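You operate a simulated robot arm through the tools that you are given. There is no shell and no other tool. Be economical: measure what you need, move in short steps, check, and stop when the job is done.

The job below is to be done with a simulated robot arm. You get a single attempt, and the scene is never put back.

## Task
Fit the insert that the green card names into socket 57 and check the plate.
Fine: slide the red bar to FREE first and back to HOLD before you press CHECK. Where these are worked on the way, their far stop is far enough and under half their travel is too little: red bar.
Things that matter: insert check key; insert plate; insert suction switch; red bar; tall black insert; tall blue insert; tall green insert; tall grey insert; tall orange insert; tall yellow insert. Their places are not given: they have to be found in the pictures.

The check looks at the end state, three seconds after you hand in, the way a careful person would. Anything else that was tipped, shoved, dropped, spilled or broken makes it a failure.

## Robot
A 7-joint arm with a two-finger parallel gripper, fixed in place. Base frame: the origin is at the foot of the arm, x ahead of it, y to its left, z up; the work surface is at about z = 0.82. Units: m, rad, N and s.
With the tool pointing down near the work surface it reaches from about 0.3 to 0.7 m from the base axis. Its first joint turns from -1.152 to 1.152 rad. Payload 1.57 kg.
The tool frame sits at the grasp point between the pads (the TCP): z along the fingers, y along the line on which they close. The tips reach 0.03 m beyond it. The gripper opens to 0.11 m. The fingers are 0.024 m wide and 0.012 m thick; the gripper's body (0.048 by 0.112 m) begins 0.078 m behind the TCP.
Orientation is told as [roll, pitch, yaw] about the base's x, y, z axes, in that order, counted from this pose: with the fingers straight down and closing along the base's y, the tool's x points along the base's -x, its y along +y and its z along -z.

## Interface
- The arm moves only by the tool servo_tool. Its argument "series" is a list of rows, each a list of 6 numbers: the shift along the tool's x, y, z in units of 400 mm (1.0 is 400 mm), then the turn, a rotation vector about the tool's x, y, z in units of 180 degrees (1.0 is 180 degrees). In form: [[x, y, z, ax, ay, az], ...]. A call has 1 to 12 rows; each row is the pose to reach, as a shift and turn from the pose commanded when the call began, along the tool's axes at that moment. "claw" is the gripper command, from -1 (shut) to 1 (fully open), values between in proportion, set as the call begins (left out, the last holds). A call with a number of a shift or a turn outside -1 to 1 is refused whole. A row lasts 0.2 s, in which the tool goes at most 0.05 m and 0.15 rad; a call with a longer step from one row to the next is refused whole, and so is a gripper value outside its range. Where a pose cannot be reached the arm comes as near as it can. A force on the tool above 70 N (or 10 N above the force at the start of the call, whichever is more), or a blocked arm, ends the call early, and 0.2 s more pass. Each finger travels about 0.108 m/s and halts on what it meets, pressing with about 21 N; the grip force reading is that of the motor and also rises with nothing between the fingers. The clock runs only during rows and for 0.2 s after the last one: add rows that repeat a pose to give the fingers time. It gives the time, the measured TCP pose, the force on the tool (base axes), the opening and the grip force at its end, in the units of the frame above (readings bear some noise), with the torque about the TCP (base axes, N m) and any sound that the robot's microphone picked up.
- Cameras (640 x 400 px; columns grow to the right, rows downward): "scene" is fixed at [0.1668, -0.3958, 1.3961]; the picture's right is [0.76, -0.65, 0.00], its down [-0.41, -0.48, -0.78] and it looks along [0.51, 0.59, -0.63] (base axes); focal length 305 px, centre (320, 200). "wrist" rides on the gripper at [0.07, 0.016, -0.141] in the tool frame; the picture's right is [-0.23, 0.97, 0.00], its down [-0.86, -0.20, -0.48] and it looks along [-0.47, -0.11, 0.88] (tool axes); focal length 222 px, centre (320, 200).
- camera(camera): a new picture of that camera. The clock stands still meanwhile.
- measure_at(camera, pixels): for up to 12 pixels [column, row] of the newest picture of that camera ("zoom" is the newest enlarged one), the place [x, y, z] in the base frame of the surface seen there, good to about 0.002 m. The clock stands still meanwhile.
- inspect(camera, box): a new picture of the part [left, top, right, bottom] of that camera's present view, enlarged. The clock stands still meanwhile.
- finish_job(): hands the job in; it is judged then, once.

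Keep the steps short. Do not move on a guess: measure, check each grasp and each placing, and mend mistakes. In all there are 80 turns and 54 pictures (those below and enlarged ones count). Leave the gripper open and the arm clear of the work at the hand-in unless told otherwise, and finish with a single line.

The tools are called after "Emit:" as name(argument=value, ...) on one line, values as JSON. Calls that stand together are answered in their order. servo_tool: Moves the arm, as the interface text tells. Its arguments: {"type":"object","properties":{"series":{"type":"array"},"claw":{"type":"number"}},"required":["series"]} The other tools are called the same way: camera (camera) takes a picture; measure_at (camera, pixels) gives the place of the surface under pixels of a picture; inspect (camera, box) takes an enlarged picture of a part of a camera's view; finish_job () hands the job in.

At the start:

```text
time_s: 0.0
eef_pos: [0.3184, 0.098, 1.1813]
orientation: [0.0, -0.001, 0.0]
contact_force: [-0.2, -0.4, 0.9]
ft_torque: [-0.01, 0.03, 0.0]
grip_width: 0.1101
finger_force: 0.0
```

scene: 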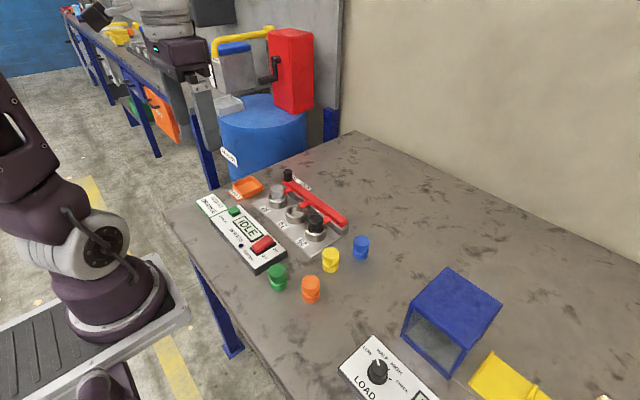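
wrist: 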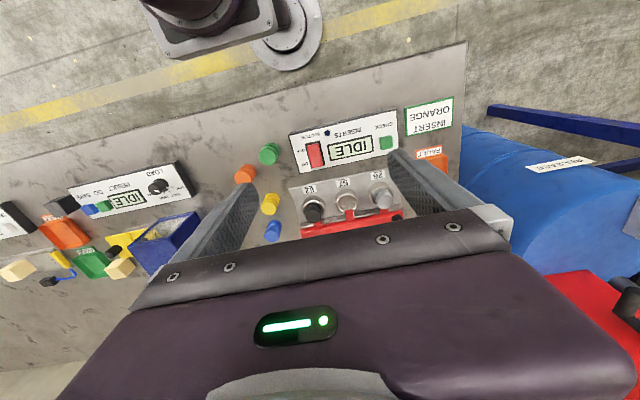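

I see the plate with sockets, a red bar, inserts and a green card. I'll zoom in on the plate from both cameras.

Emit:
inspect(camera="scene", box=[180, 150, 400, 310])

Emit:
inspect(camera="wrist", box=[220, 80, 480, 250])

```text
2.50 times, centred on (290, 230) of scene
```

zoom: 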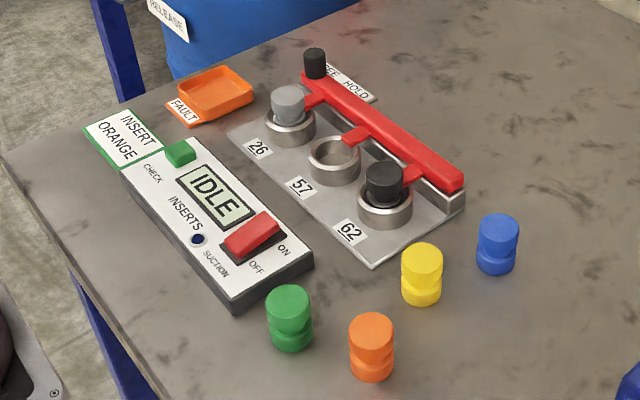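

```text
2.35 times, centred on (350, 165) of wrist
```

zoom: 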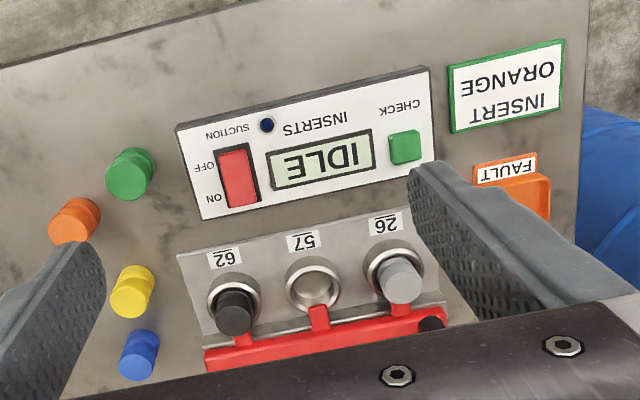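

The green card says ORANGE. Socket 57 is empty. I'll measure the main features in a scene zoom and look closer at the bar.

Emit:
inspect(camera="scene", box=[260, 155, 360, 255])

Emit:
measure_at(camera="scene", pixels=[[288, 172], [286, 185], [346, 220], [311, 277], [311, 297], [277, 268], [330, 253], [361, 242], [234, 211], [262, 243], [317, 222], [278, 190]])

```text
4.00 times, centred on (310, 205) of scene
```

zoom: 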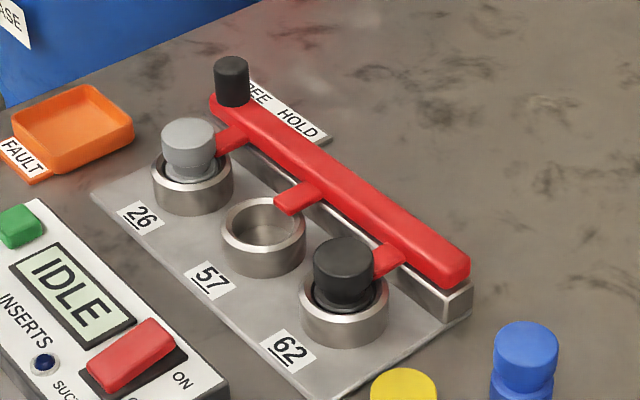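

```text
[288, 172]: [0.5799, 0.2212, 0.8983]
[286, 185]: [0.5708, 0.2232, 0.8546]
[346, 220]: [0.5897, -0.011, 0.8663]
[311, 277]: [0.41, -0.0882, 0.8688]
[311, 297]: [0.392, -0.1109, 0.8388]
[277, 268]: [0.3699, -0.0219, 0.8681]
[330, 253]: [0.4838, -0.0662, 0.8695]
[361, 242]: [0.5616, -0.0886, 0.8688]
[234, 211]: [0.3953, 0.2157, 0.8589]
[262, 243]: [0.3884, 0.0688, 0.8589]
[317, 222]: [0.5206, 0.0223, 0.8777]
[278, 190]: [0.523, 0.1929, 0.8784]
```

I'll move the gripper forward 0.13 m and a bit lower, staying above everything, for a cleaner top view of the bar.

Emit:
servo_tool(series=[[-0.1, 0, 0, 0, 0, 0], [-0.2, 0, 0.05, 0, 0, 0], [-0.3, 0, 0.1, 0, 0, 0], [-0.35, 0, 0.15, 0, 0, 0], [-0.35, 0, 0.15, 0, 0, 0]], claw=1)

Emit:
camera(camera="wrist")

Emit:
inspect(camera="wrist", box=[220, 20, 480, 190])

```text
time_s: 1.2
eef_pos: [0.4595, 0.0986, 1.1226]
orientation: [0.002, -0.001, 0.0]
contact_force: [-0.5, -0.3, -0.7]
ft_torque: [-0.02, -0.01, -0.01]
grip_width: 0.1102
finger_force: 0.1
```

```text
48 pictures are left
```

wrist: 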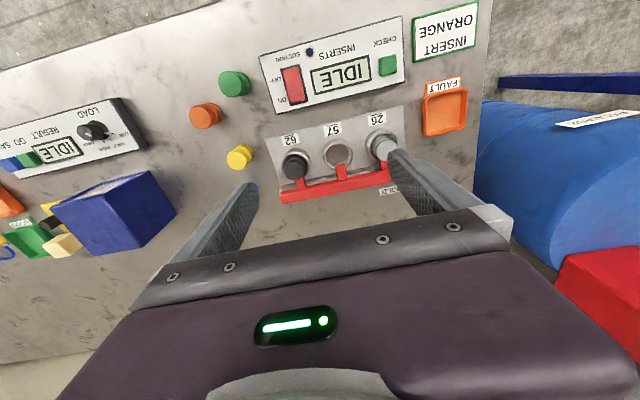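

```text
2.35 times, centred on (350, 105) of wrist
```

zoom: 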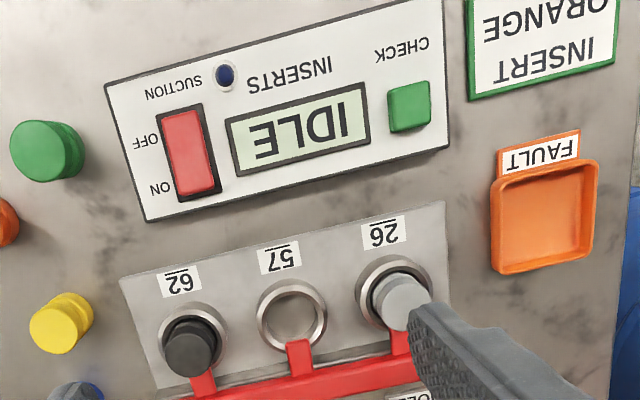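

I'll zoom tightly on the bar end and label in the scene camera.

Emit:
inspect(camera="scene", box=[275, 160, 355, 210])

Emit:
measure_at(camera="zoom", pixels=[[105, 75], [105, 190], [170, 190], [215, 170], [310, 215], [395, 270], [420, 280], [300, 230], [260, 180], [215, 280], [60, 210], [340, 280]])

```text
8.00 times, centred on (315, 185) of scene
```

zoom: 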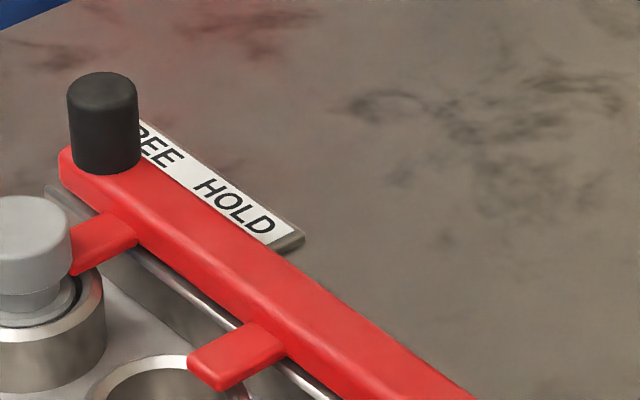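

```text
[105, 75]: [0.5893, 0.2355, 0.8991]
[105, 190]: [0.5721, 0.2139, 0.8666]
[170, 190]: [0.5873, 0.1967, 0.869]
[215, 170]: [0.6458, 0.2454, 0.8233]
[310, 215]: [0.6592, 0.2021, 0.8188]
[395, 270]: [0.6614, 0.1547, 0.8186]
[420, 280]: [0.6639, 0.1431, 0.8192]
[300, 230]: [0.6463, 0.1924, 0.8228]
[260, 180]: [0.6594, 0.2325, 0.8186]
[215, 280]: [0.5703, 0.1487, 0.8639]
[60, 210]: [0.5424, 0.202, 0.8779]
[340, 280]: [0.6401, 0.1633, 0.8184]
```

The knob (y≈0.222) lines up with HOLD; FREE should be toward +y. I'll check the label centres, clearance to the barrel/red box, and tab vs. socket positions.

Emit:
camera(camera="scene")

Emit:
measure_at(camera="scene", pixels=[[265, 110], [300, 125], [295, 70], [305, 188], [296, 181], [296, 216], [302, 209], [244, 73], [310, 140], [272, 55], [296, 206], [290, 210]])

Emit:
measure_at(camera="wrist", pixels=[[338, 153], [327, 155], [349, 153], [338, 143], [341, 172], [204, 115], [390, 66], [291, 84], [383, 147], [295, 168], [237, 83], [204, 125]])

```text
45 pictures are left
```

scene: 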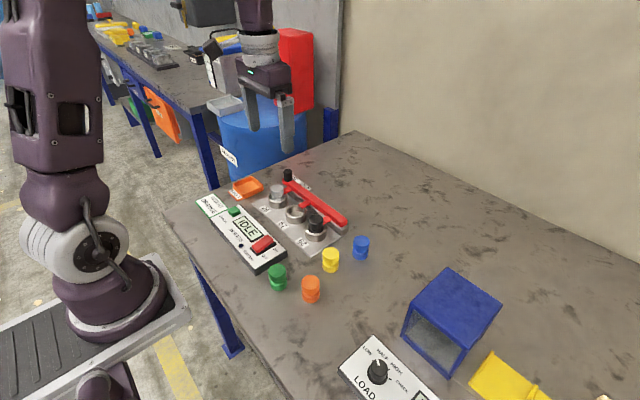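

```text
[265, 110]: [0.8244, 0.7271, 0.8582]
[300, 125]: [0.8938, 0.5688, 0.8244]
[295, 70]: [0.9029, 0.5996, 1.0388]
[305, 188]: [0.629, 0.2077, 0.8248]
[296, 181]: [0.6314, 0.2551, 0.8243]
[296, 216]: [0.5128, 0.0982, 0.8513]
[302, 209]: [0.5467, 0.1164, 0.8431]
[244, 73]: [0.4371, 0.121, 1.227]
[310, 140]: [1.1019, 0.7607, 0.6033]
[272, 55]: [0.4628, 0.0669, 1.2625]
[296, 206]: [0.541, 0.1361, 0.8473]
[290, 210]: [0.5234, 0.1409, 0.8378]
```

```text
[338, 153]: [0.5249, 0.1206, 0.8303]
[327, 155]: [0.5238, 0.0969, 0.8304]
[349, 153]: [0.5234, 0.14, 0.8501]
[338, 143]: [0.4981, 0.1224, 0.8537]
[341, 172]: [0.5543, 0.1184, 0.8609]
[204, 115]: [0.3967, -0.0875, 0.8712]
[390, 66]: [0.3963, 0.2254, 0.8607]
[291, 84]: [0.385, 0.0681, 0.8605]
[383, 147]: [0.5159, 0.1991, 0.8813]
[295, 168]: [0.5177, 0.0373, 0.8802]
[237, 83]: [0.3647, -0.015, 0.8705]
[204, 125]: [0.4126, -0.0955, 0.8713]
```

Barrel is far enough away. Socket 57 centre ≈ (0.524, 0.119), rim z≈0.851. The knob is at ≈(0.582, 0.224), top 0.899. I move over the knob with the gripper fully open, stopping at TCP z≈0.96.

Emit:
servo_tool(series=[[-0.08, 0.08, 0, 0, 0, 0], [-0.16, 0.16, 0, 0, 0, 0], [-0.24, 0.24, 0, 0, 0, 0], [-0.305, 0.3125, 0, 0, 0, 0], [-0.305, 0.3125, 0.12, 0, 0, 0], [-0.305, 0.3125, 0.24, 0, 0, 0], [-0.305, 0.3125, 0.34, 0, 0, 0], [-0.305, 0.3125, 0.4, 0, 0, 0], [-0.305, 0.3125, 0.4, 0, 0, 0]], claw=1)

Emit:
inspect(camera="scene", box=[240, 110, 360, 210])

Emit:
camera(camera="wrist")

```text
time_s: 3.2
eef_pos: [0.5797, 0.2232, 0.9621]
orientation: [-0.001, 0.0, -0.001]
contact_force: [0.4, -0.4, -0.2]
ft_torque: [0.02, -0.03, 0.03]
grip_width: 0.11
finger_force: 0.0
```

```text
4.00 times, centred on (300, 160) of scene
```

zoom: 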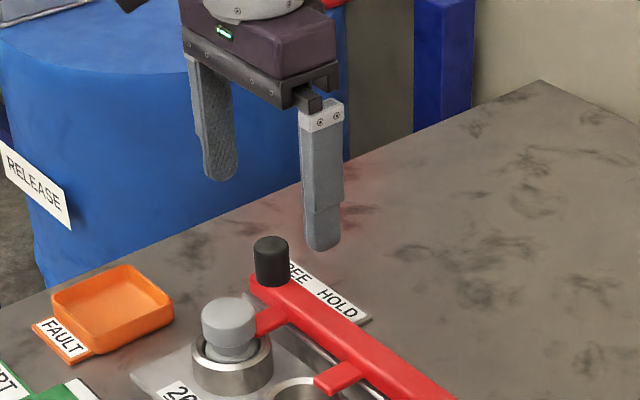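

```text
43 pictures are left
```

wrist: 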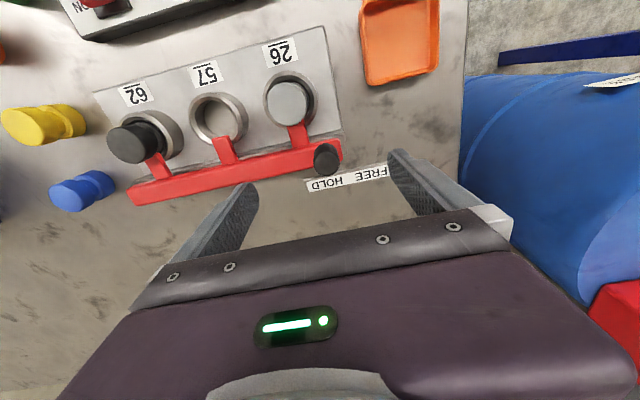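

The wrist view shows the knob at (326,155), aligned with HOLD; FREE is to its +y side. Measuring knob and all relevant points from here.

Emit:
measure_at(camera="wrist", pixels=[[326, 153], [327, 145], [314, 155], [338, 153], [326, 183], [370, 174], [217, 118], [191, 118], [240, 113], [217, 95], [228, 150], [290, 103]])

```text
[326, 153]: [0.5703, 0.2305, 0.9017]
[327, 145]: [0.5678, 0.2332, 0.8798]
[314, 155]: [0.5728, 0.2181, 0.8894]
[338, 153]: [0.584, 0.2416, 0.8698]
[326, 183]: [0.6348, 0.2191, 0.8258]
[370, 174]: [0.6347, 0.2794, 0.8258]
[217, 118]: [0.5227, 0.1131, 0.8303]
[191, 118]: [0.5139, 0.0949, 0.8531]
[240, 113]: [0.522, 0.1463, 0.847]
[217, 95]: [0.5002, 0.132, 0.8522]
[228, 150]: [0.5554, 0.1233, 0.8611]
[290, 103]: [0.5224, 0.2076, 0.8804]
```

Knob centre ≈(0.579,0.229). I'll descend to TCP z≈0.909 and close on it.

Emit:
servo_tool(series=[[0, 0.0125, 0.07, 0, 0, 0], [0, 0.0125, 0.1325, 0, 0, 0], [0, 0.0125, 0.1325, 0, 0, 0]])

Emit:
servo_tool(series=[[0, 0, 0, 0, 0, 0], [0, 0, 0, 0, 0, 0], [0, 0, 0, 0, 0, 0], [0, 0, 0, 0, 0, 0]], claw=-1)

Emit:
camera(camera="wrist")

```text
time_s: 4.0
eef_pos: [0.5803, 0.2311, 0.9088]
orientation: [-0.001, 0.0, 0.0]
contact_force: [-0.5, -0.1, 0.2]
ft_torque: [0.04, -0.01, -0.03]
grip_width: 0.1102
finger_force: 0.1
```

```text
time_s: 5.0
eef_pos: [0.5805, 0.23, 0.9095]
orientation: [0.0, -0.001, -0.001]
contact_force: [0.8, 1.8, -1.2]
ft_torque: [-0.35, -0.06, -0.01]
grip_width: 0.0257
finger_force: 36.7
```

```text
42 pictures are left
```

wrist: 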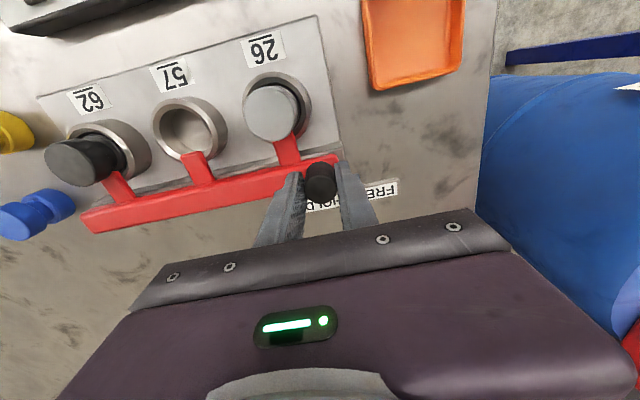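

Knob gripped (opening 0.0257). I drag it along +y 30 mm in small steps.

Emit:
servo_tool(series=[[0, 0.0125, 0, 0, 0, 0], [0, 0.0375, 0, 0, 0, 0], [0, 0.0625, 0, 0, 0, 0], [0, 0.075, 0, 0, 0, 0], [0, 0.075, 0, 0, 0, 0]])

Emit:
camera(camera="wrist")

```text
time_s: 6.2
eef_pos: [0.5808, 0.2598, 0.9098]
orientation: [0.0, 0.002, 0.0]
contact_force: [-2.0, -0.5, -4.4]
ft_torque: [0.37, 0.08, -0.03]
grip_width: 0.0256
finger_force: 36.4
```

```text
41 pictures are left
```

wrist: 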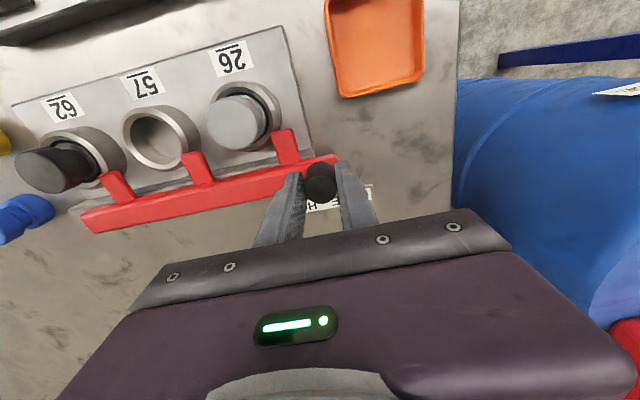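

The bar moved 30 mm freely, tabs clearing the sockets. I continue until it meets the stop.

Emit:
servo_tool(series=[[0, 0.0125, 0, 0, 0, 0], [0, 0.025, 0, 0, 0, 0], [0, 0.0375, 0, 0, 0, 0], [0, 0.05, 0, 0, 0, 0], [0, 0.0625, 0, 0, 0, 0], [0, 0.075, 0, 0, 0, 0]])

Emit:
camera(camera="wrist")

```text
time_s: 7.5
eef_pos: [0.5805, 0.2725, 0.908]
orientation: [-0.027, 0.011, -0.008]
contact_force: [-8.9, -12.8, 11.7]
ft_torque: [0.42, 0.75, -0.05]
grip_width: 0.026
finger_force: 37.6
stopped in row 6: the force on the tool passed its limit at 75 N (the readings are from after the stop); the commanded pose is now the measured one
```

```text
40 pictures are left
```

wrist: 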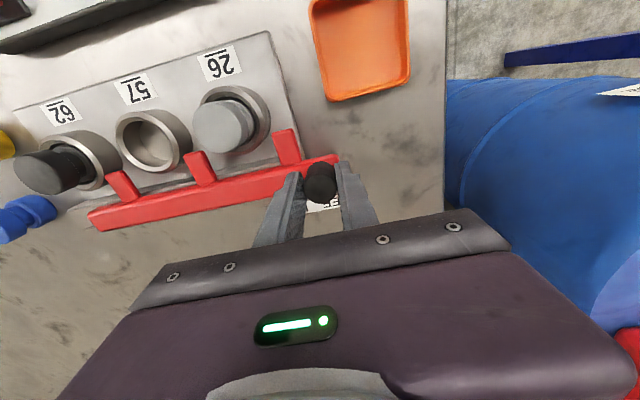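

Stop reached: bar at FREE (travel ≈42 mm). Open the gripper, then rise and level the tool.

Emit:
servo_tool(series=[[0, 0, 0, 0, 0, 0], [0, 0, 0, 0, 0, 0], [0, 0, 0, 0, 0, 0]], claw=0.3)

Emit:
servo_tool(series=[[0, 0, -0.05, -0.0086, -0.0035, -0.0025], [0, 0, -0.15, -0.0086, -0.0035, -0.0025], [0, 0, -0.27, -0.0086, -0.0035, -0.0025], [0, 0, -0.27, -0.0086, -0.0035, -0.0025]])

Emit:
inspect(camera="scene", box=[200, 150, 400, 310])

```text
time_s: 8.3
eef_pos: [0.5803, 0.2746, 0.9078]
orientation: [-0.022, 0.008, -0.007]
contact_force: [-0.1, -0.3, -0.5]
ft_torque: [0.01, 0.0, 0.01]
grip_width: 0.0716
finger_force: 0.0
```

```text
time_s: 9.3
eef_pos: [0.5812, 0.2765, 1.015]
orientation: [0.003, -0.003, 0.002]
contact_force: [0.8, -0.1, 0.1]
ft_torque: [-0.03, 0.0, -0.02]
grip_width: 0.0713
finger_force: 0.1
```

```text
2.50 times, centred on (300, 230) of scene
```

zoom: 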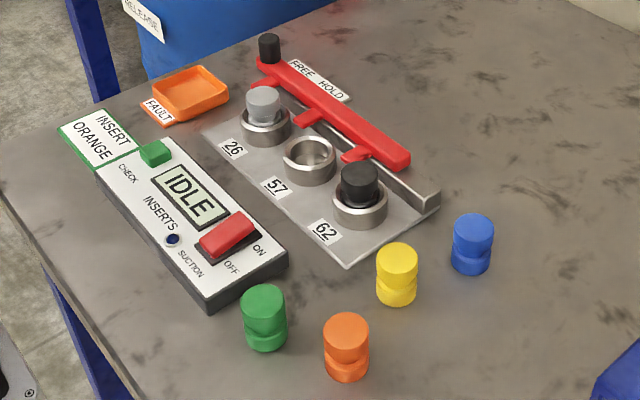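

Bar is at FREE, nothing else disturbed. Now I carry the empty gripper at z≈1.05 to above the orange insert.

Emit:
servo_tool(series=[[0.04, -0.08, -0.04, 0, 0, 0], [0.08, -0.17, -0.08, 0, 0, 0], [0.12, -0.26, -0.1, 0, 0, 0], [0.17, -0.36, -0.1, 0, 0, 0], [0.22, -0.46, -0.1, 0, 0, 0], [0.27, -0.56, -0.1, 0, 0, 0], [0.32, -0.66, -0.1, 0, 0, 0], [0.37, -0.76, -0.1, 0, 0, 0], [0.42, -0.86, -0.1, 0, 0, 0], [0.45, -0.92, -0.1, 0, 0, 0], [0.45, -0.92, -0.1, 0, 0, 0]])

Emit:
camera(camera="wrist")

```text
time_s: 11.7
eef_pos: [0.4023, -0.0903, 1.0557]
orientation: [0.003, -0.004, 0.003]
contact_force: [-1.0, 0.1, -0.1]
ft_torque: [0.01, 0.0, -0.01]
grip_width: 0.0715
finger_force: 0.0
```

```text
38 pictures are left
```

wrist: 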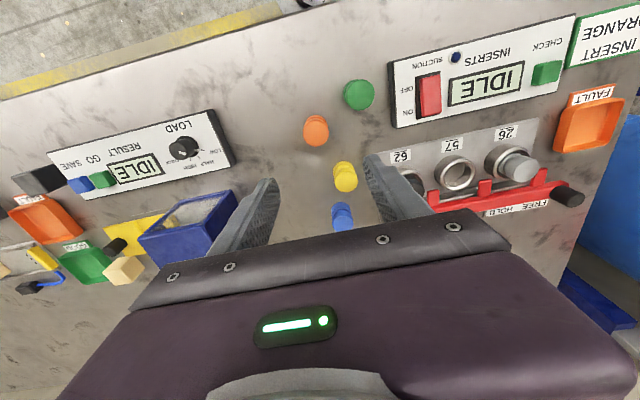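

Orange top is at (316,130). Measuring it closely.

Emit:
inspect(camera="wrist", box=[280, 65, 400, 205])

```text
2.86 times, centred on (340, 135) of wrist
```

zoom: 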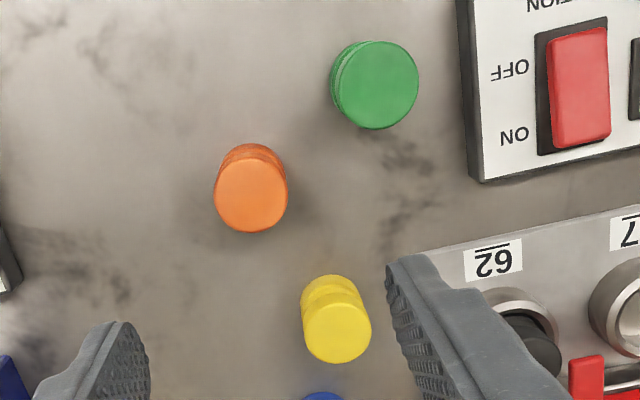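

Emit:
measure_at(camera="zoom", pixels=[[251, 197], [219, 197], [284, 197], [251, 166], [251, 228], [251, 152], [374, 85], [336, 330]])

```text
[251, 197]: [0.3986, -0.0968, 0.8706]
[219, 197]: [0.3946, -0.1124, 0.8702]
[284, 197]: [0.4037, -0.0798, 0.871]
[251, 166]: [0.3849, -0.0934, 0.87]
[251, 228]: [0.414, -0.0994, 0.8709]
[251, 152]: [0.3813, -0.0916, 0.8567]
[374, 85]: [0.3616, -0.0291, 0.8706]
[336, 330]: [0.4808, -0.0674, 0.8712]
```

Orange centre ≈(0.399,-0.0965), diameter ≈35 mm, top 0.871. Descend to TCP z≈0.878 so tips (0.848) will stay above the socket rim when seated.

Emit:
servo_tool(series=[[0.009, -0.0155, 0.1, 0, 0, 0], [0.009, -0.0155, 0.2, 0, 0, 0], [0.009, -0.0155, 0.3, 0, 0, 0], [0.009, -0.0155, 0.38, 0, 0, 0], [0.009, -0.0155, 0.444, 0, 0, 0], [0.009, -0.0155, 0.444, 0, 0, 0]])

Emit:
inspect(camera="scene", box=[250, 220, 370, 320])

```text
time_s: 13.1
eef_pos: [0.4001, -0.0974, 0.8779]
orientation: [0.002, -0.002, 0.001]
contact_force: [0.3, 0.3, -0.7]
ft_torque: [0.04, 0.02, 0.02]
grip_width: 0.0716
finger_force: 0.1
```

```text
4.00 times, centred on (310, 270) of scene
```

zoom: 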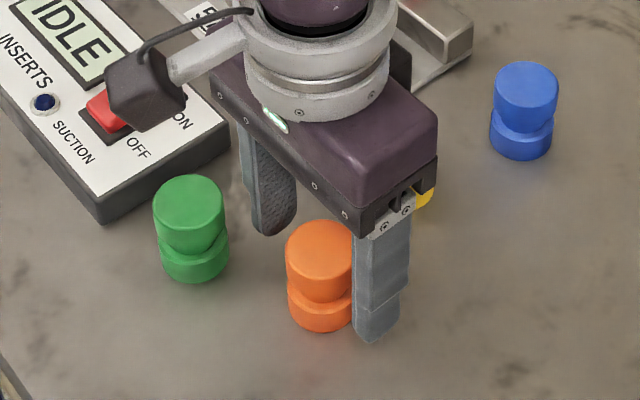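

Fingers straddle orange with clearance to green and yellow. Close.

Emit:
servo_tool(series=[[0, 0, 0, 0, 0, 0], [0, 0, 0, 0, 0, 0], [0, 0, 0, 0, 0, 0]], claw=-1)

Emit:
servo_tool(series=[[0, 0, -0.05, 0, 0, 0], [0, 0, -0.125, 0, 0, 0], [0, 0, -0.2, 0, 0, 0], [0, 0, -0.2, 0, 0, 0]])

Emit:
camera(camera="scene")

Emit:
camera(camera="wrist")

```text
time_s: 13.9
eef_pos: [0.3998, -0.0953, 0.8783]
orientation: [0.004, -0.001, 0.002]
contact_force: [0.6, -0.2, -0.1]
ft_torque: [-0.01, -0.03, 0.01]
grip_width: 0.0365
finger_force: 21.2
```

```text
time_s: 14.9
eef_pos: [0.398, -0.0972, 0.9597]
orientation: [0.003, -0.001, 0.003]
contact_force: [0.3, 0.4, 0.1]
ft_torque: [0.02, -0.02, -0.01]
grip_width: 0.0369
finger_force: 21.0
```

```text
35 pictures are left
```

scene: 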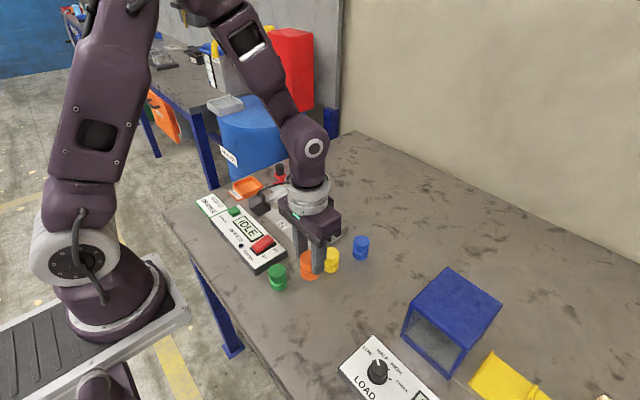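

```text
34 pictures are left
```

wrist: 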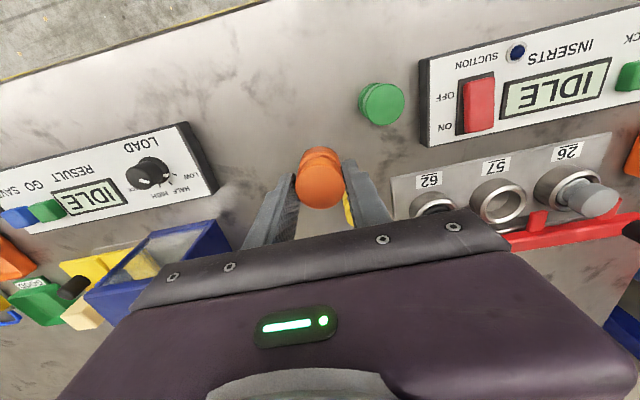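

Orange is held and lifted (opening 0.0367). Now I refine socket 57's centre from this view (~(498,203)).

Emit:
inspect(camera="wrist", box=[455, 165, 545, 240])

Emit:
measure_at(camera="wrist", pixels=[[320, 185], [304, 185], [336, 185], [320, 170], [320, 203]])

```text
5.33 times, centred on (500, 202) of wrist
```

zoom: 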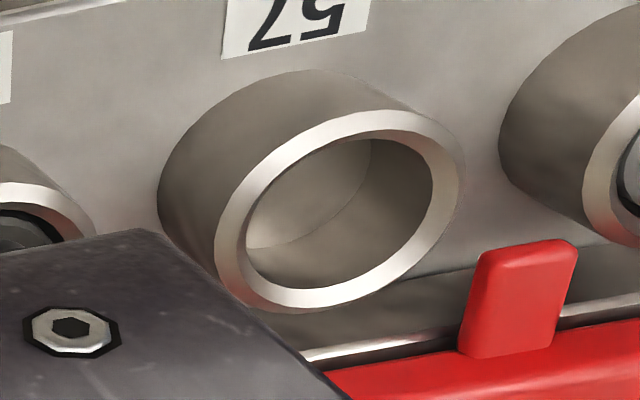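

```text
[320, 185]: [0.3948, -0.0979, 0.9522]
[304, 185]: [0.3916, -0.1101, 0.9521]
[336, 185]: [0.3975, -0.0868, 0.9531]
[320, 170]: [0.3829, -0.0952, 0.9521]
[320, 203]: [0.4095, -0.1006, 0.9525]
```

Emit:
measure_at(camera="zoom", pixels=[[232, 240], [448, 175], [370, 123], [320, 298], [275, 172], [415, 250], [285, 291], [440, 205], [260, 275], [330, 138]])

```text
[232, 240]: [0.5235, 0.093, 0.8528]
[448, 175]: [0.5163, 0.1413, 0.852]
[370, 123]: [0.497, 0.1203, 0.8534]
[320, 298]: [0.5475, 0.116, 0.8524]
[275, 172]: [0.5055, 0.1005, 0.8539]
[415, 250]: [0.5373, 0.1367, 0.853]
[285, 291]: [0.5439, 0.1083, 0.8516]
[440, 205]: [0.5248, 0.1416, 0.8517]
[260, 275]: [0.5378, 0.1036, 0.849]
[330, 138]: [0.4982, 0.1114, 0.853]
```

Socket centre fits to (0.522, 0.1175), rim 0.852. I move the insert over it at TCP z≈0.975.

Emit:
servo_tool(series=[[-0.03, 0.05, -0.04, 0, 0, 0], [-0.08, 0.14, -0.04, 0, 0, 0], [-0.13, 0.23, -0.04, 0, 0, 0], [-0.18, 0.32, -0.04, 0, 0, 0], [-0.23, 0.41, -0.04, 0, 0, 0], [-0.28, 0.49, -0.04, 0, 0, 0], [-0.311, 0.5375, -0.04, 0, 0, 0], [-0.311, 0.5375, -0.04, 0, 0, 0], [-0.311, 0.5375, -0.04, 0, 0, 0]])

Emit:
camera(camera="wrist")

Emit:
inspect(camera="scene", box=[240, 140, 360, 250])

```text
time_s: 16.9
eef_pos: [0.5243, 0.1176, 0.975]
orientation: [0.005, -0.003, 0.002]
contact_force: [-0.4, 0.1, -0.5]
ft_torque: [-0.02, -0.03, -0.04]
grip_width: 0.0368
finger_force: 20.9
```

```text
32 pictures are left
```

wrist: 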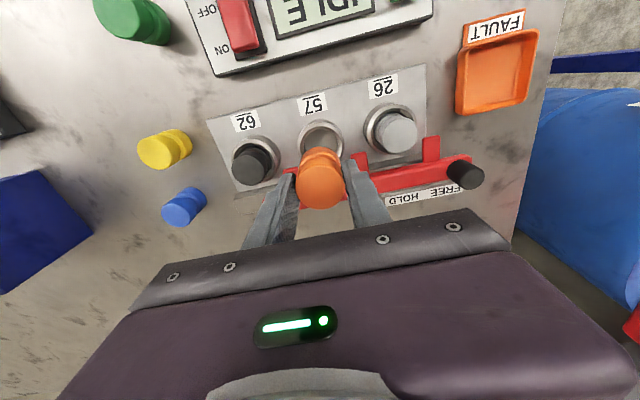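

```text
3.64 times, centred on (300, 195) of scene
```

zoom: 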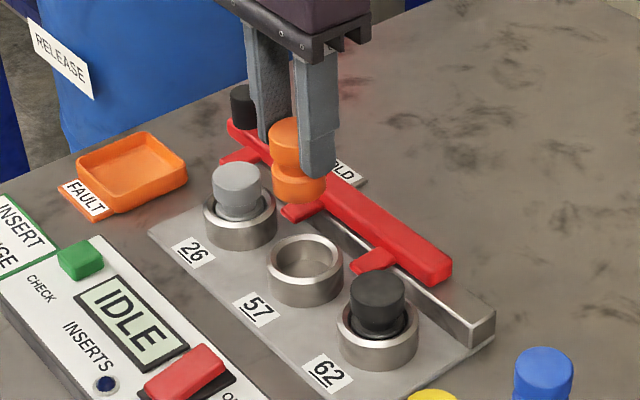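

I descend to ~1 cm above the rim and check alignment.

Emit:
servo_tool(series=[[0.0025, 0, 0.05, 0, 0, 0], [0.0025, 0, 0.1, 0, 0, 0], [0.0025, 0, 0.1325, 0, 0, 0], [0.0025, 0, 0.1325, 0, 0, 0], [0.0025, 0, 0.1325, 0, 0, 0]])

Emit:
inspect(camera="wrist", box=[260, 80, 390, 220])

Emit:
inspect(camera="scene", box=[260, 165, 340, 240])

```text
time_s: 18.1
eef_pos: [0.5221, 0.1187, 0.9214]
orientation: [0.003, -0.002, 0.001]
contact_force: [0.6, 0.4, -0.3]
ft_torque: [-0.01, -0.03, -0.04]
grip_width: 0.0367
finger_force: 20.9
```

```text
2.86 times, centred on (325, 150) of wrist
```

zoom: 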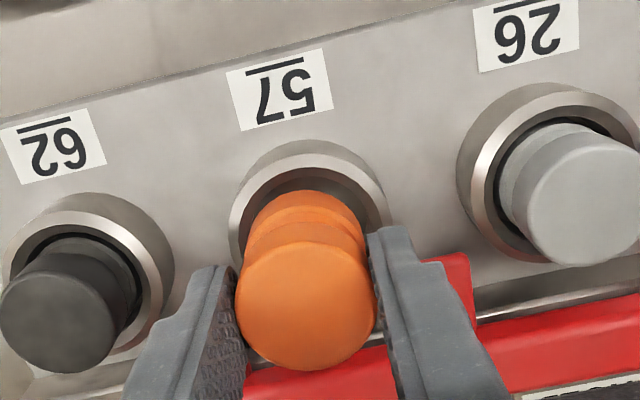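

```text
5.33 times, centred on (300, 202) of scene
```

zoom: 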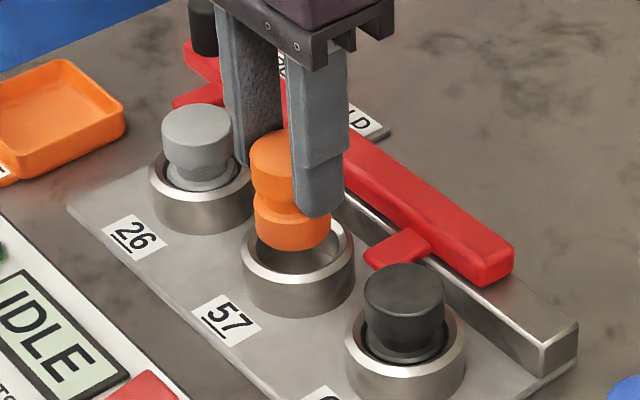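

Aligned. Lower in small steps toward seating (TCP ≈0.889).

Emit:
servo_tool(series=[[0, 0, 0.02, 0, 0, 0], [0, 0, 0.035, 0, 0, 0], [0, 0, 0.05, 0, 0, 0], [0, 0, 0.05, 0, 0, 0]])

Emit:
servo_tool(series=[[0, 0, 0.01, 0, 0, 0], [0, 0, 0.02, 0, 0, 0], [0, 0, 0.029, 0, 0, 0], [0, 0, 0.029, 0, 0, 0]])

Emit:
inspect(camera="scene", box=[260, 165, 340, 240])

```text
time_s: 19.1
eef_pos: [0.5232, 0.1184, 0.9012]
orientation: [0.004, -0.005, 0.002]
contact_force: [5.3, 1.8, 19.0]
ft_torque: [-0.16, -0.14, 0.02]
grip_width: 0.0368
finger_force: 21.1
```

```text
time_s: 20.1
eef_pos: [0.5202, 0.1176, 0.8897]
orientation: [0.004, -0.001, -0.001]
contact_force: [-4.1, 1.9, 12.6]
ft_torque: [-0.18, 0.11, -0.05]
grip_width: 0.037
finger_force: 21.5
```

```text
5.33 times, centred on (300, 202) of scene
```

zoom: 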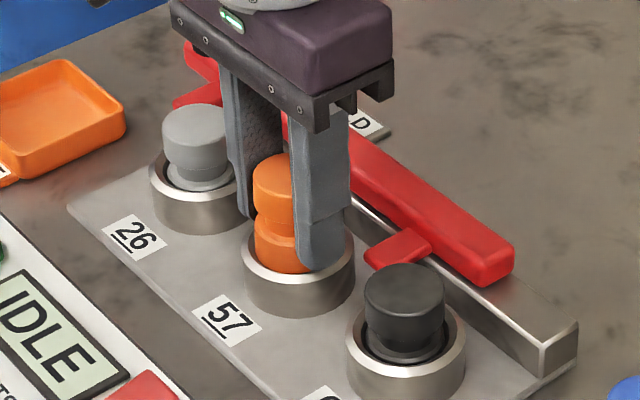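

The insert looks like it may have caught and slid up in the grip (lower body still visible above the rim). Measuring its top height and taking a wrist view.

Emit:
measure_at(camera="zoom", pixels=[[272, 162], [272, 215], [275, 260], [262, 190], [195, 118], [290, 285]])

Emit:
inspect(camera="wrist", box=[260, 90, 390, 220])

```text
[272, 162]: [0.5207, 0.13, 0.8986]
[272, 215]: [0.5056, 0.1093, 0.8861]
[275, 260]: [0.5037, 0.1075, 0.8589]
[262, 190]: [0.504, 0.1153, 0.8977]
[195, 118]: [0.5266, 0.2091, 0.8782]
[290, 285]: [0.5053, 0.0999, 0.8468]
```

```text
3.08 times, centred on (325, 155) of wrist
```

zoom: 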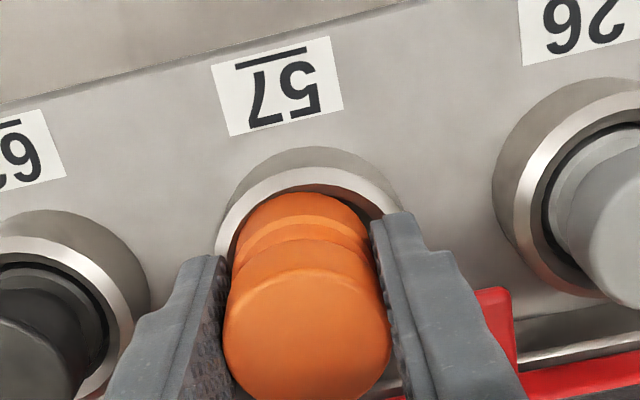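

Top is 0.8986 vs. 0.878 for seated ones, so it caught on the rim (torque suggests the −y side). I measure the offset between the insert and the rim.

Emit:
measure_at(camera="zoom", pixels=[[305, 198], [265, 212], [345, 205], [242, 245], [366, 232], [305, 178], [222, 235], [388, 200], [305, 330], [235, 320], [384, 305], [305, 270]])

```text
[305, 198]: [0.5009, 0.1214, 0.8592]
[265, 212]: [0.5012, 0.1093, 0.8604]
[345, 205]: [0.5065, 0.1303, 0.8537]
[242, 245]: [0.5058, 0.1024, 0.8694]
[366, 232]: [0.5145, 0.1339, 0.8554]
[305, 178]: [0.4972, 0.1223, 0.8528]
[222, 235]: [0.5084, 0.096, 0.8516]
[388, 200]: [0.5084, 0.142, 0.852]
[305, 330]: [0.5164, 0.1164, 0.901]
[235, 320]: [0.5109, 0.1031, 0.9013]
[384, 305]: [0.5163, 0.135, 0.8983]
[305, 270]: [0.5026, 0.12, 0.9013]
```

Insert base centre ≈(0.5187,0.116); the socket ≈(0.522–0.523,0.1185). I lift 8 mm to free it, then re-measure before shifting.

Emit:
servo_tool(series=[[0, 0, -0.02, 0, 0, 0], [0, 0, -0.03, 0, 0, 0], [0, 0, -0.03, 0, 0, 0]])

Emit:
inspect(camera="wrist", box=[260, 90, 390, 220])

Emit:
measure_at(camera="zoom", pixels=[[305, 198], [265, 212], [345, 212], [245, 235], [362, 232], [305, 165], [222, 225], [388, 190], [260, 180], [350, 165], [240, 200], [370, 175]])

```text
time_s: 20.9
eef_pos: [0.5215, 0.1174, 0.9021]
orientation: [0.003, -0.002, 0.001]
contact_force: [-0.2, -0.1, 0.6]
ft_torque: [0.0, -0.03, -0.01]
grip_width: 0.0374
finger_force: 21.0
```

```text
3.08 times, centred on (325, 155) of wrist
```

zoom: 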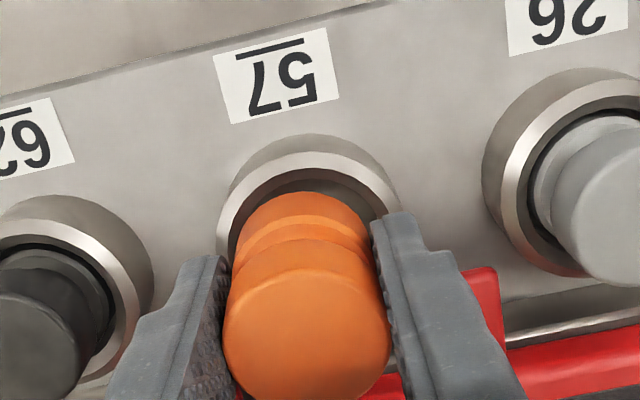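

```text
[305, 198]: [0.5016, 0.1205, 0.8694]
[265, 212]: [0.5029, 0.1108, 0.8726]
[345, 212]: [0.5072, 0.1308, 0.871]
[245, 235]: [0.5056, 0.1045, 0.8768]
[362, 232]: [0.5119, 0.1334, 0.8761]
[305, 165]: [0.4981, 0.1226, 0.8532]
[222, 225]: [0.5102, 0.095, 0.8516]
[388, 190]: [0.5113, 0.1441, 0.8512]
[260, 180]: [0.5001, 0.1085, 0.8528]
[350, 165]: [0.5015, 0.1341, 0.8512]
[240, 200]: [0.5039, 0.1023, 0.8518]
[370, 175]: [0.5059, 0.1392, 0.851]
```

Freed (force ~0). Insert ≈(0.5195,0.1176), rim centre ≈(0.5225,0.1193). Shift +3 mm x, +1.7 mm y, then lower a little at a time.

Emit:
servo_tool(series=[[-0.0075, 0.0042, 0, 0, 0, 0], [-0.0075, 0.0042, 0.01, 0, 0, 0], [-0.0075, 0.0042, 0.02, 0, 0, 0], [-0.0075, 0.0042, 0.03, 0, 0, 0], [-0.0075, 0.0042, 0.03, 0, 0, 0]])

Emit:
inspect(camera="wrist", box=[260, 90, 390, 220])

```text
time_s: 22.1
eef_pos: [0.5247, 0.1202, 0.8893]
orientation: [0.004, 0.0, 0.002]
contact_force: [0.5, 0.0, -0.4]
ft_torque: [0.03, 0.0, 0.01]
grip_width: 0.037
finger_force: 20.4
```

```text
3.08 times, centred on (325, 155) of wrist
```

zoom: 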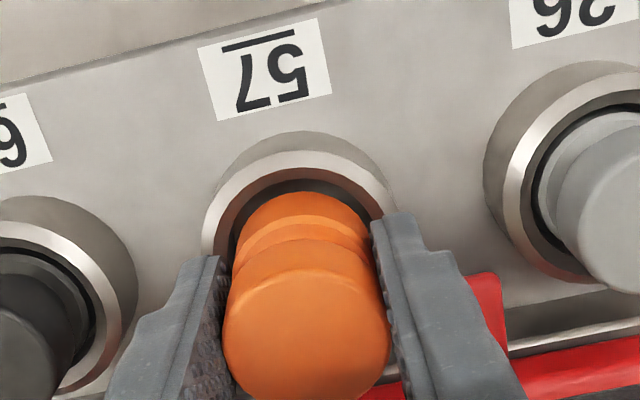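

No contact force now and even gap visible. Lower 5 mm more (tips stay just above the rim).

Emit:
servo_tool(series=[[0, 0, 0.006, 0, 0, 0], [0, 0, 0.0115, 0, 0, 0], [0, 0, 0.0115, 0, 0, 0]])

Emit:
inspect(camera="scene", box=[260, 165, 340, 240])

```text
time_s: 22.9
eef_pos: [0.5259, 0.1203, 0.8853]
orientation: [0.005, -0.002, 0.002]
contact_force: [-0.2, -0.1, -1.4]
ft_torque: [0.01, 0.02, -0.04]
grip_width: 0.037
finger_force: 21.0
```

```text
5.33 times, centred on (300, 202) of scene
```

zoom: 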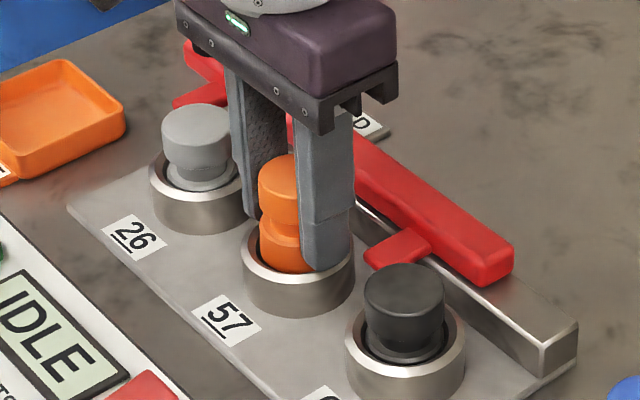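

Insert is inside the bore with no force. Before opening, check where the nearby tab tip is relative to the finger.

Emit:
measure_at(camera="zoom", pixels=[[370, 256], [385, 258], [400, 232], [330, 262], [345, 240]])

```text
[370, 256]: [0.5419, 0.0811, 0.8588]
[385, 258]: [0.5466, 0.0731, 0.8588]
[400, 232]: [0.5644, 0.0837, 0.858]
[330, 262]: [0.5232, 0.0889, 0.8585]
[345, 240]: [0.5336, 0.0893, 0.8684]
```

Finger edge x≈0.538, tab tip x≈0.541: no contact in y motion. Open slightly to 0.048.

Emit:
servo_tool(series=[[0, 0, 0, 0, 0, 0], [0, 0, 0, 0, 0, 0], [0, 0, 0, 0, 0, 0]], claw=-0.1)

Emit:
inspect(camera="scene", box=[260, 165, 340, 240])

```text
time_s: 23.7
eef_pos: [0.5262, 0.12, 0.8839]
orientation: [0.002, 0.0, 0.001]
contact_force: [-0.6, 0.2, 0.6]
ft_torque: [0.02, 0.01, -0.02]
grip_width: 0.0495
finger_force: 0.0
```

```text
5.33 times, centred on (300, 202) of scene
```

zoom: 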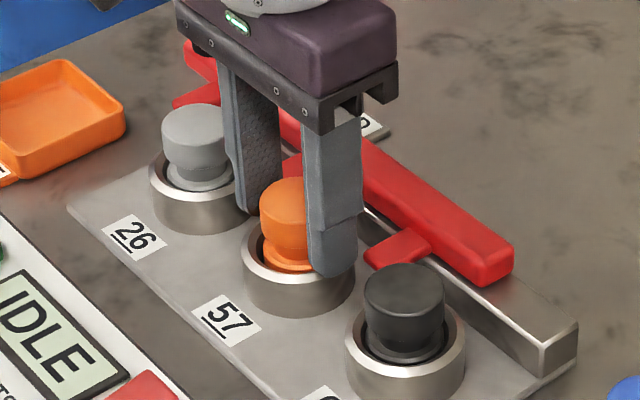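

It dropped in level with the others. Now rise straight up 10 cm and check the seating.

Emit:
servo_tool(series=[[0, 0, -0.05, 0, 0, 0], [0, 0, -0.15, 0, 0, 0], [0, 0, -0.25, 0, 0, 0], [0, 0, -0.25, 0, 0, 0]])

Emit:
inspect(camera="scene", box=[250, 155, 350, 245])

Emit:
camera(camera="wrist")

```text
time_s: 24.7
eef_pos: [0.5221, 0.1225, 0.9857]
orientation: [0.004, -0.001, 0.002]
contact_force: [-0.7, -1.8, 0.1]
ft_torque: [0.01, -0.01, 0.0]
grip_width: 0.0494
finger_force: 0.1
```

```text
4.44 times, centred on (300, 200) of scene
```

zoom: 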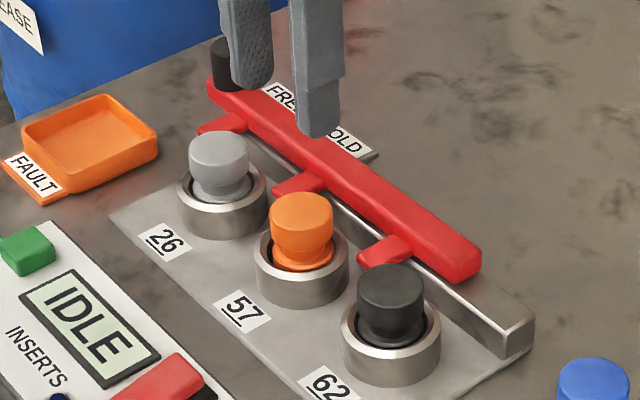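

```text
21 pictures are left
```

wrist: 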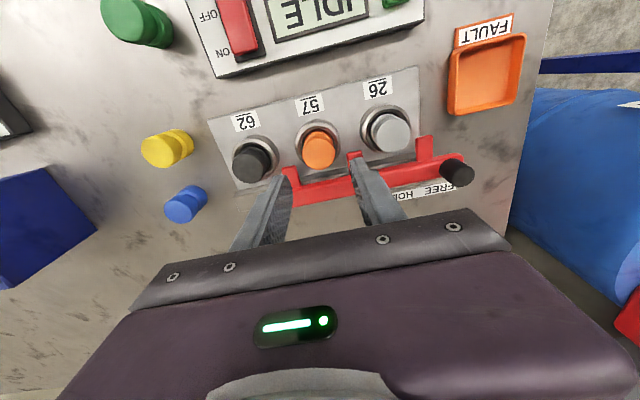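

Emit:
measure_at(camera="wrist", pixels=[[321, 152], [310, 152], [332, 150], [392, 132], [246, 163], [318, 134], [457, 165], [446, 168], [468, 172]])

Emit:
measure_at(camera="zoom", pixels=[[300, 205], [300, 222], [218, 148], [388, 280], [303, 262], [280, 185], [375, 250]])

```text
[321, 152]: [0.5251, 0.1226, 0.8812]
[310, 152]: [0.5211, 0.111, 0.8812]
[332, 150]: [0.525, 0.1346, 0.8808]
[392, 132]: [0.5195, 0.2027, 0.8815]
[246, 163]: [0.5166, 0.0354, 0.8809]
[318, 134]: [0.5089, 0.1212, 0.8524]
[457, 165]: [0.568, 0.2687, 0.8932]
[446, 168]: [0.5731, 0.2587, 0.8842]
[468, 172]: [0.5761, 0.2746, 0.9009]
```

```text
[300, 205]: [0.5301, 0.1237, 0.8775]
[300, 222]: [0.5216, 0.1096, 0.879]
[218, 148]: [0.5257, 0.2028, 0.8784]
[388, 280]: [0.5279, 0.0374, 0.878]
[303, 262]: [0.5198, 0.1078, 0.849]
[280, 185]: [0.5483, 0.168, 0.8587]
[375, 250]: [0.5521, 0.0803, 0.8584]
```

Orange is fully seated (top 0.881, same as its neighbours). Now back to the knob (≈(0.579,0.27)) with opening 0.07, down to z≈0.909.

Emit:
servo_tool(series=[[-0.04, 0.09, 0, 0, 0, 0], [-0.08, 0.18, 0, 0, 0, 0], [-0.12, 0.28, 0, 0, 0, 0], [-0.145, 0.368, 0, 0, 0, 0], [-0.145, 0.368, 0.06, 0, 0, 0], [-0.145, 0.368, 0.06, 0, 0, 0]], claw=0.5)

Emit:
camera(camera="wrist")

```text
time_s: 26.1
eef_pos: [0.5849, 0.2681, 0.9634]
orientation: [0.004, -0.002, 0.002]
contact_force: [0.4, -0.6, 0.7]
ft_torque: [0.0, -0.02, -0.01]
grip_width: 0.0826
finger_force: 0.0
```

```text
20 pictures are left
```

wrist: 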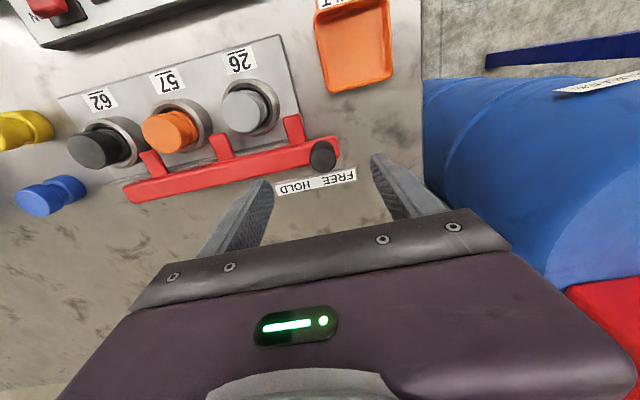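

Knob centred between the fingers. Descend, close.

Emit:
servo_tool(series=[[0.01, 0, 0.07, 0, 0, 0], [0.01, 0, 0.136, 0, 0, 0], [0.01, 0, 0.136, 0, 0, 0]])

Emit:
servo_tool(series=[[0, 0, 0, 0, 0, 0], [0, 0, 0, 0, 0, 0], [0, 0, 0, 0, 0, 0], [0, 0, 0, 0, 0, 0]], claw=-1)

Emit:
servo_tool(series=[[0, -0.0125, 0, 0, 0, 0], [0, -0.0375, 0, 0, 0, 0], [0, -0.0625, 0, 0, 0, 0], [0, -0.075, 0, 0, 0, 0], [0, -0.075, 0, 0, 0, 0]])

Emit:
camera(camera="wrist")

```text
time_s: 26.9
eef_pos: [0.5775, 0.2676, 0.9075]
orientation: [0.004, -0.004, 0.0]
contact_force: [-0.6, -0.5, -0.2]
ft_torque: [-0.03, 0.03, -0.04]
grip_width: 0.0825
finger_force: 0.2
```

```text
time_s: 27.9
eef_pos: [0.5778, 0.2686, 0.906]
orientation: [0.004, -0.001, 0.001]
contact_force: [0.5, 1.8, -1.5]
ft_torque: [-0.48, -0.23, 0.04]
grip_width: 0.0253
finger_force: 37.4
```

```text
time_s: 29.1
eef_pos: [0.5794, 0.236, 0.9082]
orientation: [0.003, -0.001, 0.0]
contact_force: [-5.3, -0.8, 5.6]
ft_torque: [-0.46, 0.04, 0.12]
grip_width: 0.0256
finger_force: 36.1
```

```text
19 pictures are left
```

wrist: 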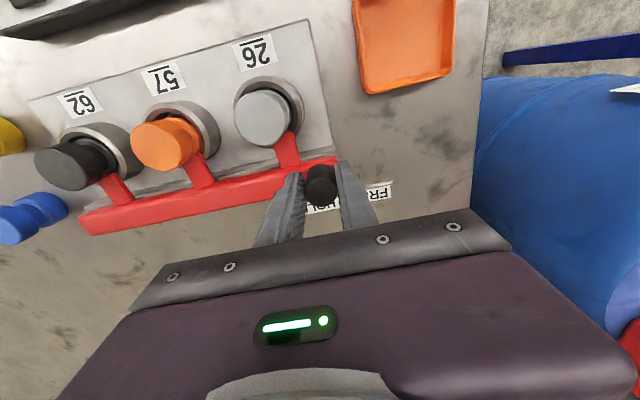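

Bar is at 0.236, starting HOLD position was 0.230. Continue slowly to the HOLD stop.

Emit:
servo_tool(series=[[0, -0.006, 0, 0, 0, 0], [0, -0.012, 0, 0, 0, 0], [0, -0.018, 0, 0, 0, 0], [0, -0.024, 0, 0, 0, 0], [0, -0.03, 0, 0, 0, 0]])

Emit:
camera(camera="wrist")

```text
time_s: 30.3
eef_pos: [0.5776, 0.2298, 0.9071]
orientation: [0.012, -0.006, 0.003]
contact_force: [-4.8, 28.1, 20.6]
ft_torque: [0.02, 0.16, 0.1]
grip_width: 0.0257
finger_force: 37.1
```

```text
18 pictures are left
```

wrist: 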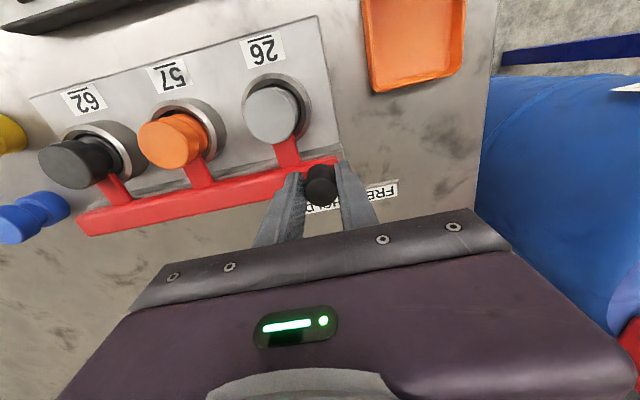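

HOLD stop reached (y=0.2298, 28 N, same as at the start). Relax, open, and rise.

Emit:
servo_tool(series=[[0, 0.01, 0, 0, 0, 0], [0, 0.01, 0, 0, 0, 0]])

Emit:
servo_tool(series=[[0, 0, 0, 0, 0, 0], [0, 0, 0, 0, 0, 0], [0, 0, 0, 0, 0, 0]], claw=0.3)

Emit:
servo_tool(series=[[0, 0, -0.08, 0, 0, 0], [0, 0, -0.18, 0, 0, 0], [0, 0, -0.28, 0, 0, 0], [0, 0, -0.28, 0, 0, 0]])

Emit:
inspect(camera="scene", box=[190, 155, 350, 285])

```text
time_s: 30.9
eef_pos: [0.5788, 0.2313, 0.907]
orientation: [0.005, -0.003, 0.002]
contact_force: [-5.3, 23.6, 19.3]
ft_torque: [0.11, -0.36, 0.18]
grip_width: 0.0258
finger_force: 36.8
```

```text
time_s: 31.7
eef_pos: [0.5789, 0.2288, 0.908]
orientation: [0.005, -0.003, -0.001]
contact_force: [-0.4, -0.5, 1.0]
ft_torque: [-0.01, 0.02, 0.01]
grip_width: 0.0715
finger_force: 0.1
```

```text
time_s: 32.7
eef_pos: [0.5785, 0.227, 1.0204]
orientation: [0.003, -0.001, 0.0]
contact_force: [0.5, -0.4, 0.1]
ft_torque: [0.02, -0.02, -0.01]
grip_width: 0.0713
finger_force: 0.1
```

```text
3.08 times, centred on (270, 220) of scene
```

zoom: 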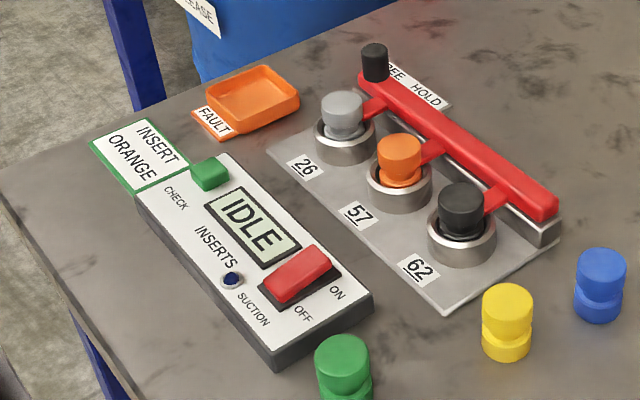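

Everything at HOLD with orange seated. Now measure the green CHECK key.

Emit:
measure_at(camera="zoom", pixels=[[209, 167], [192, 168], [226, 172], [212, 158], [206, 180], [210, 190], [190, 200], [245, 200]])

```text
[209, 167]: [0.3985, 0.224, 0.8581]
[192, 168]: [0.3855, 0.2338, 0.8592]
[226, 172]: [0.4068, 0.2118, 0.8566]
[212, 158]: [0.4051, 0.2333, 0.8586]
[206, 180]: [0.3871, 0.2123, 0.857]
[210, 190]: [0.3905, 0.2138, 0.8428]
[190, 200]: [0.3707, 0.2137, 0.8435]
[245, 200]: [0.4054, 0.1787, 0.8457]
```

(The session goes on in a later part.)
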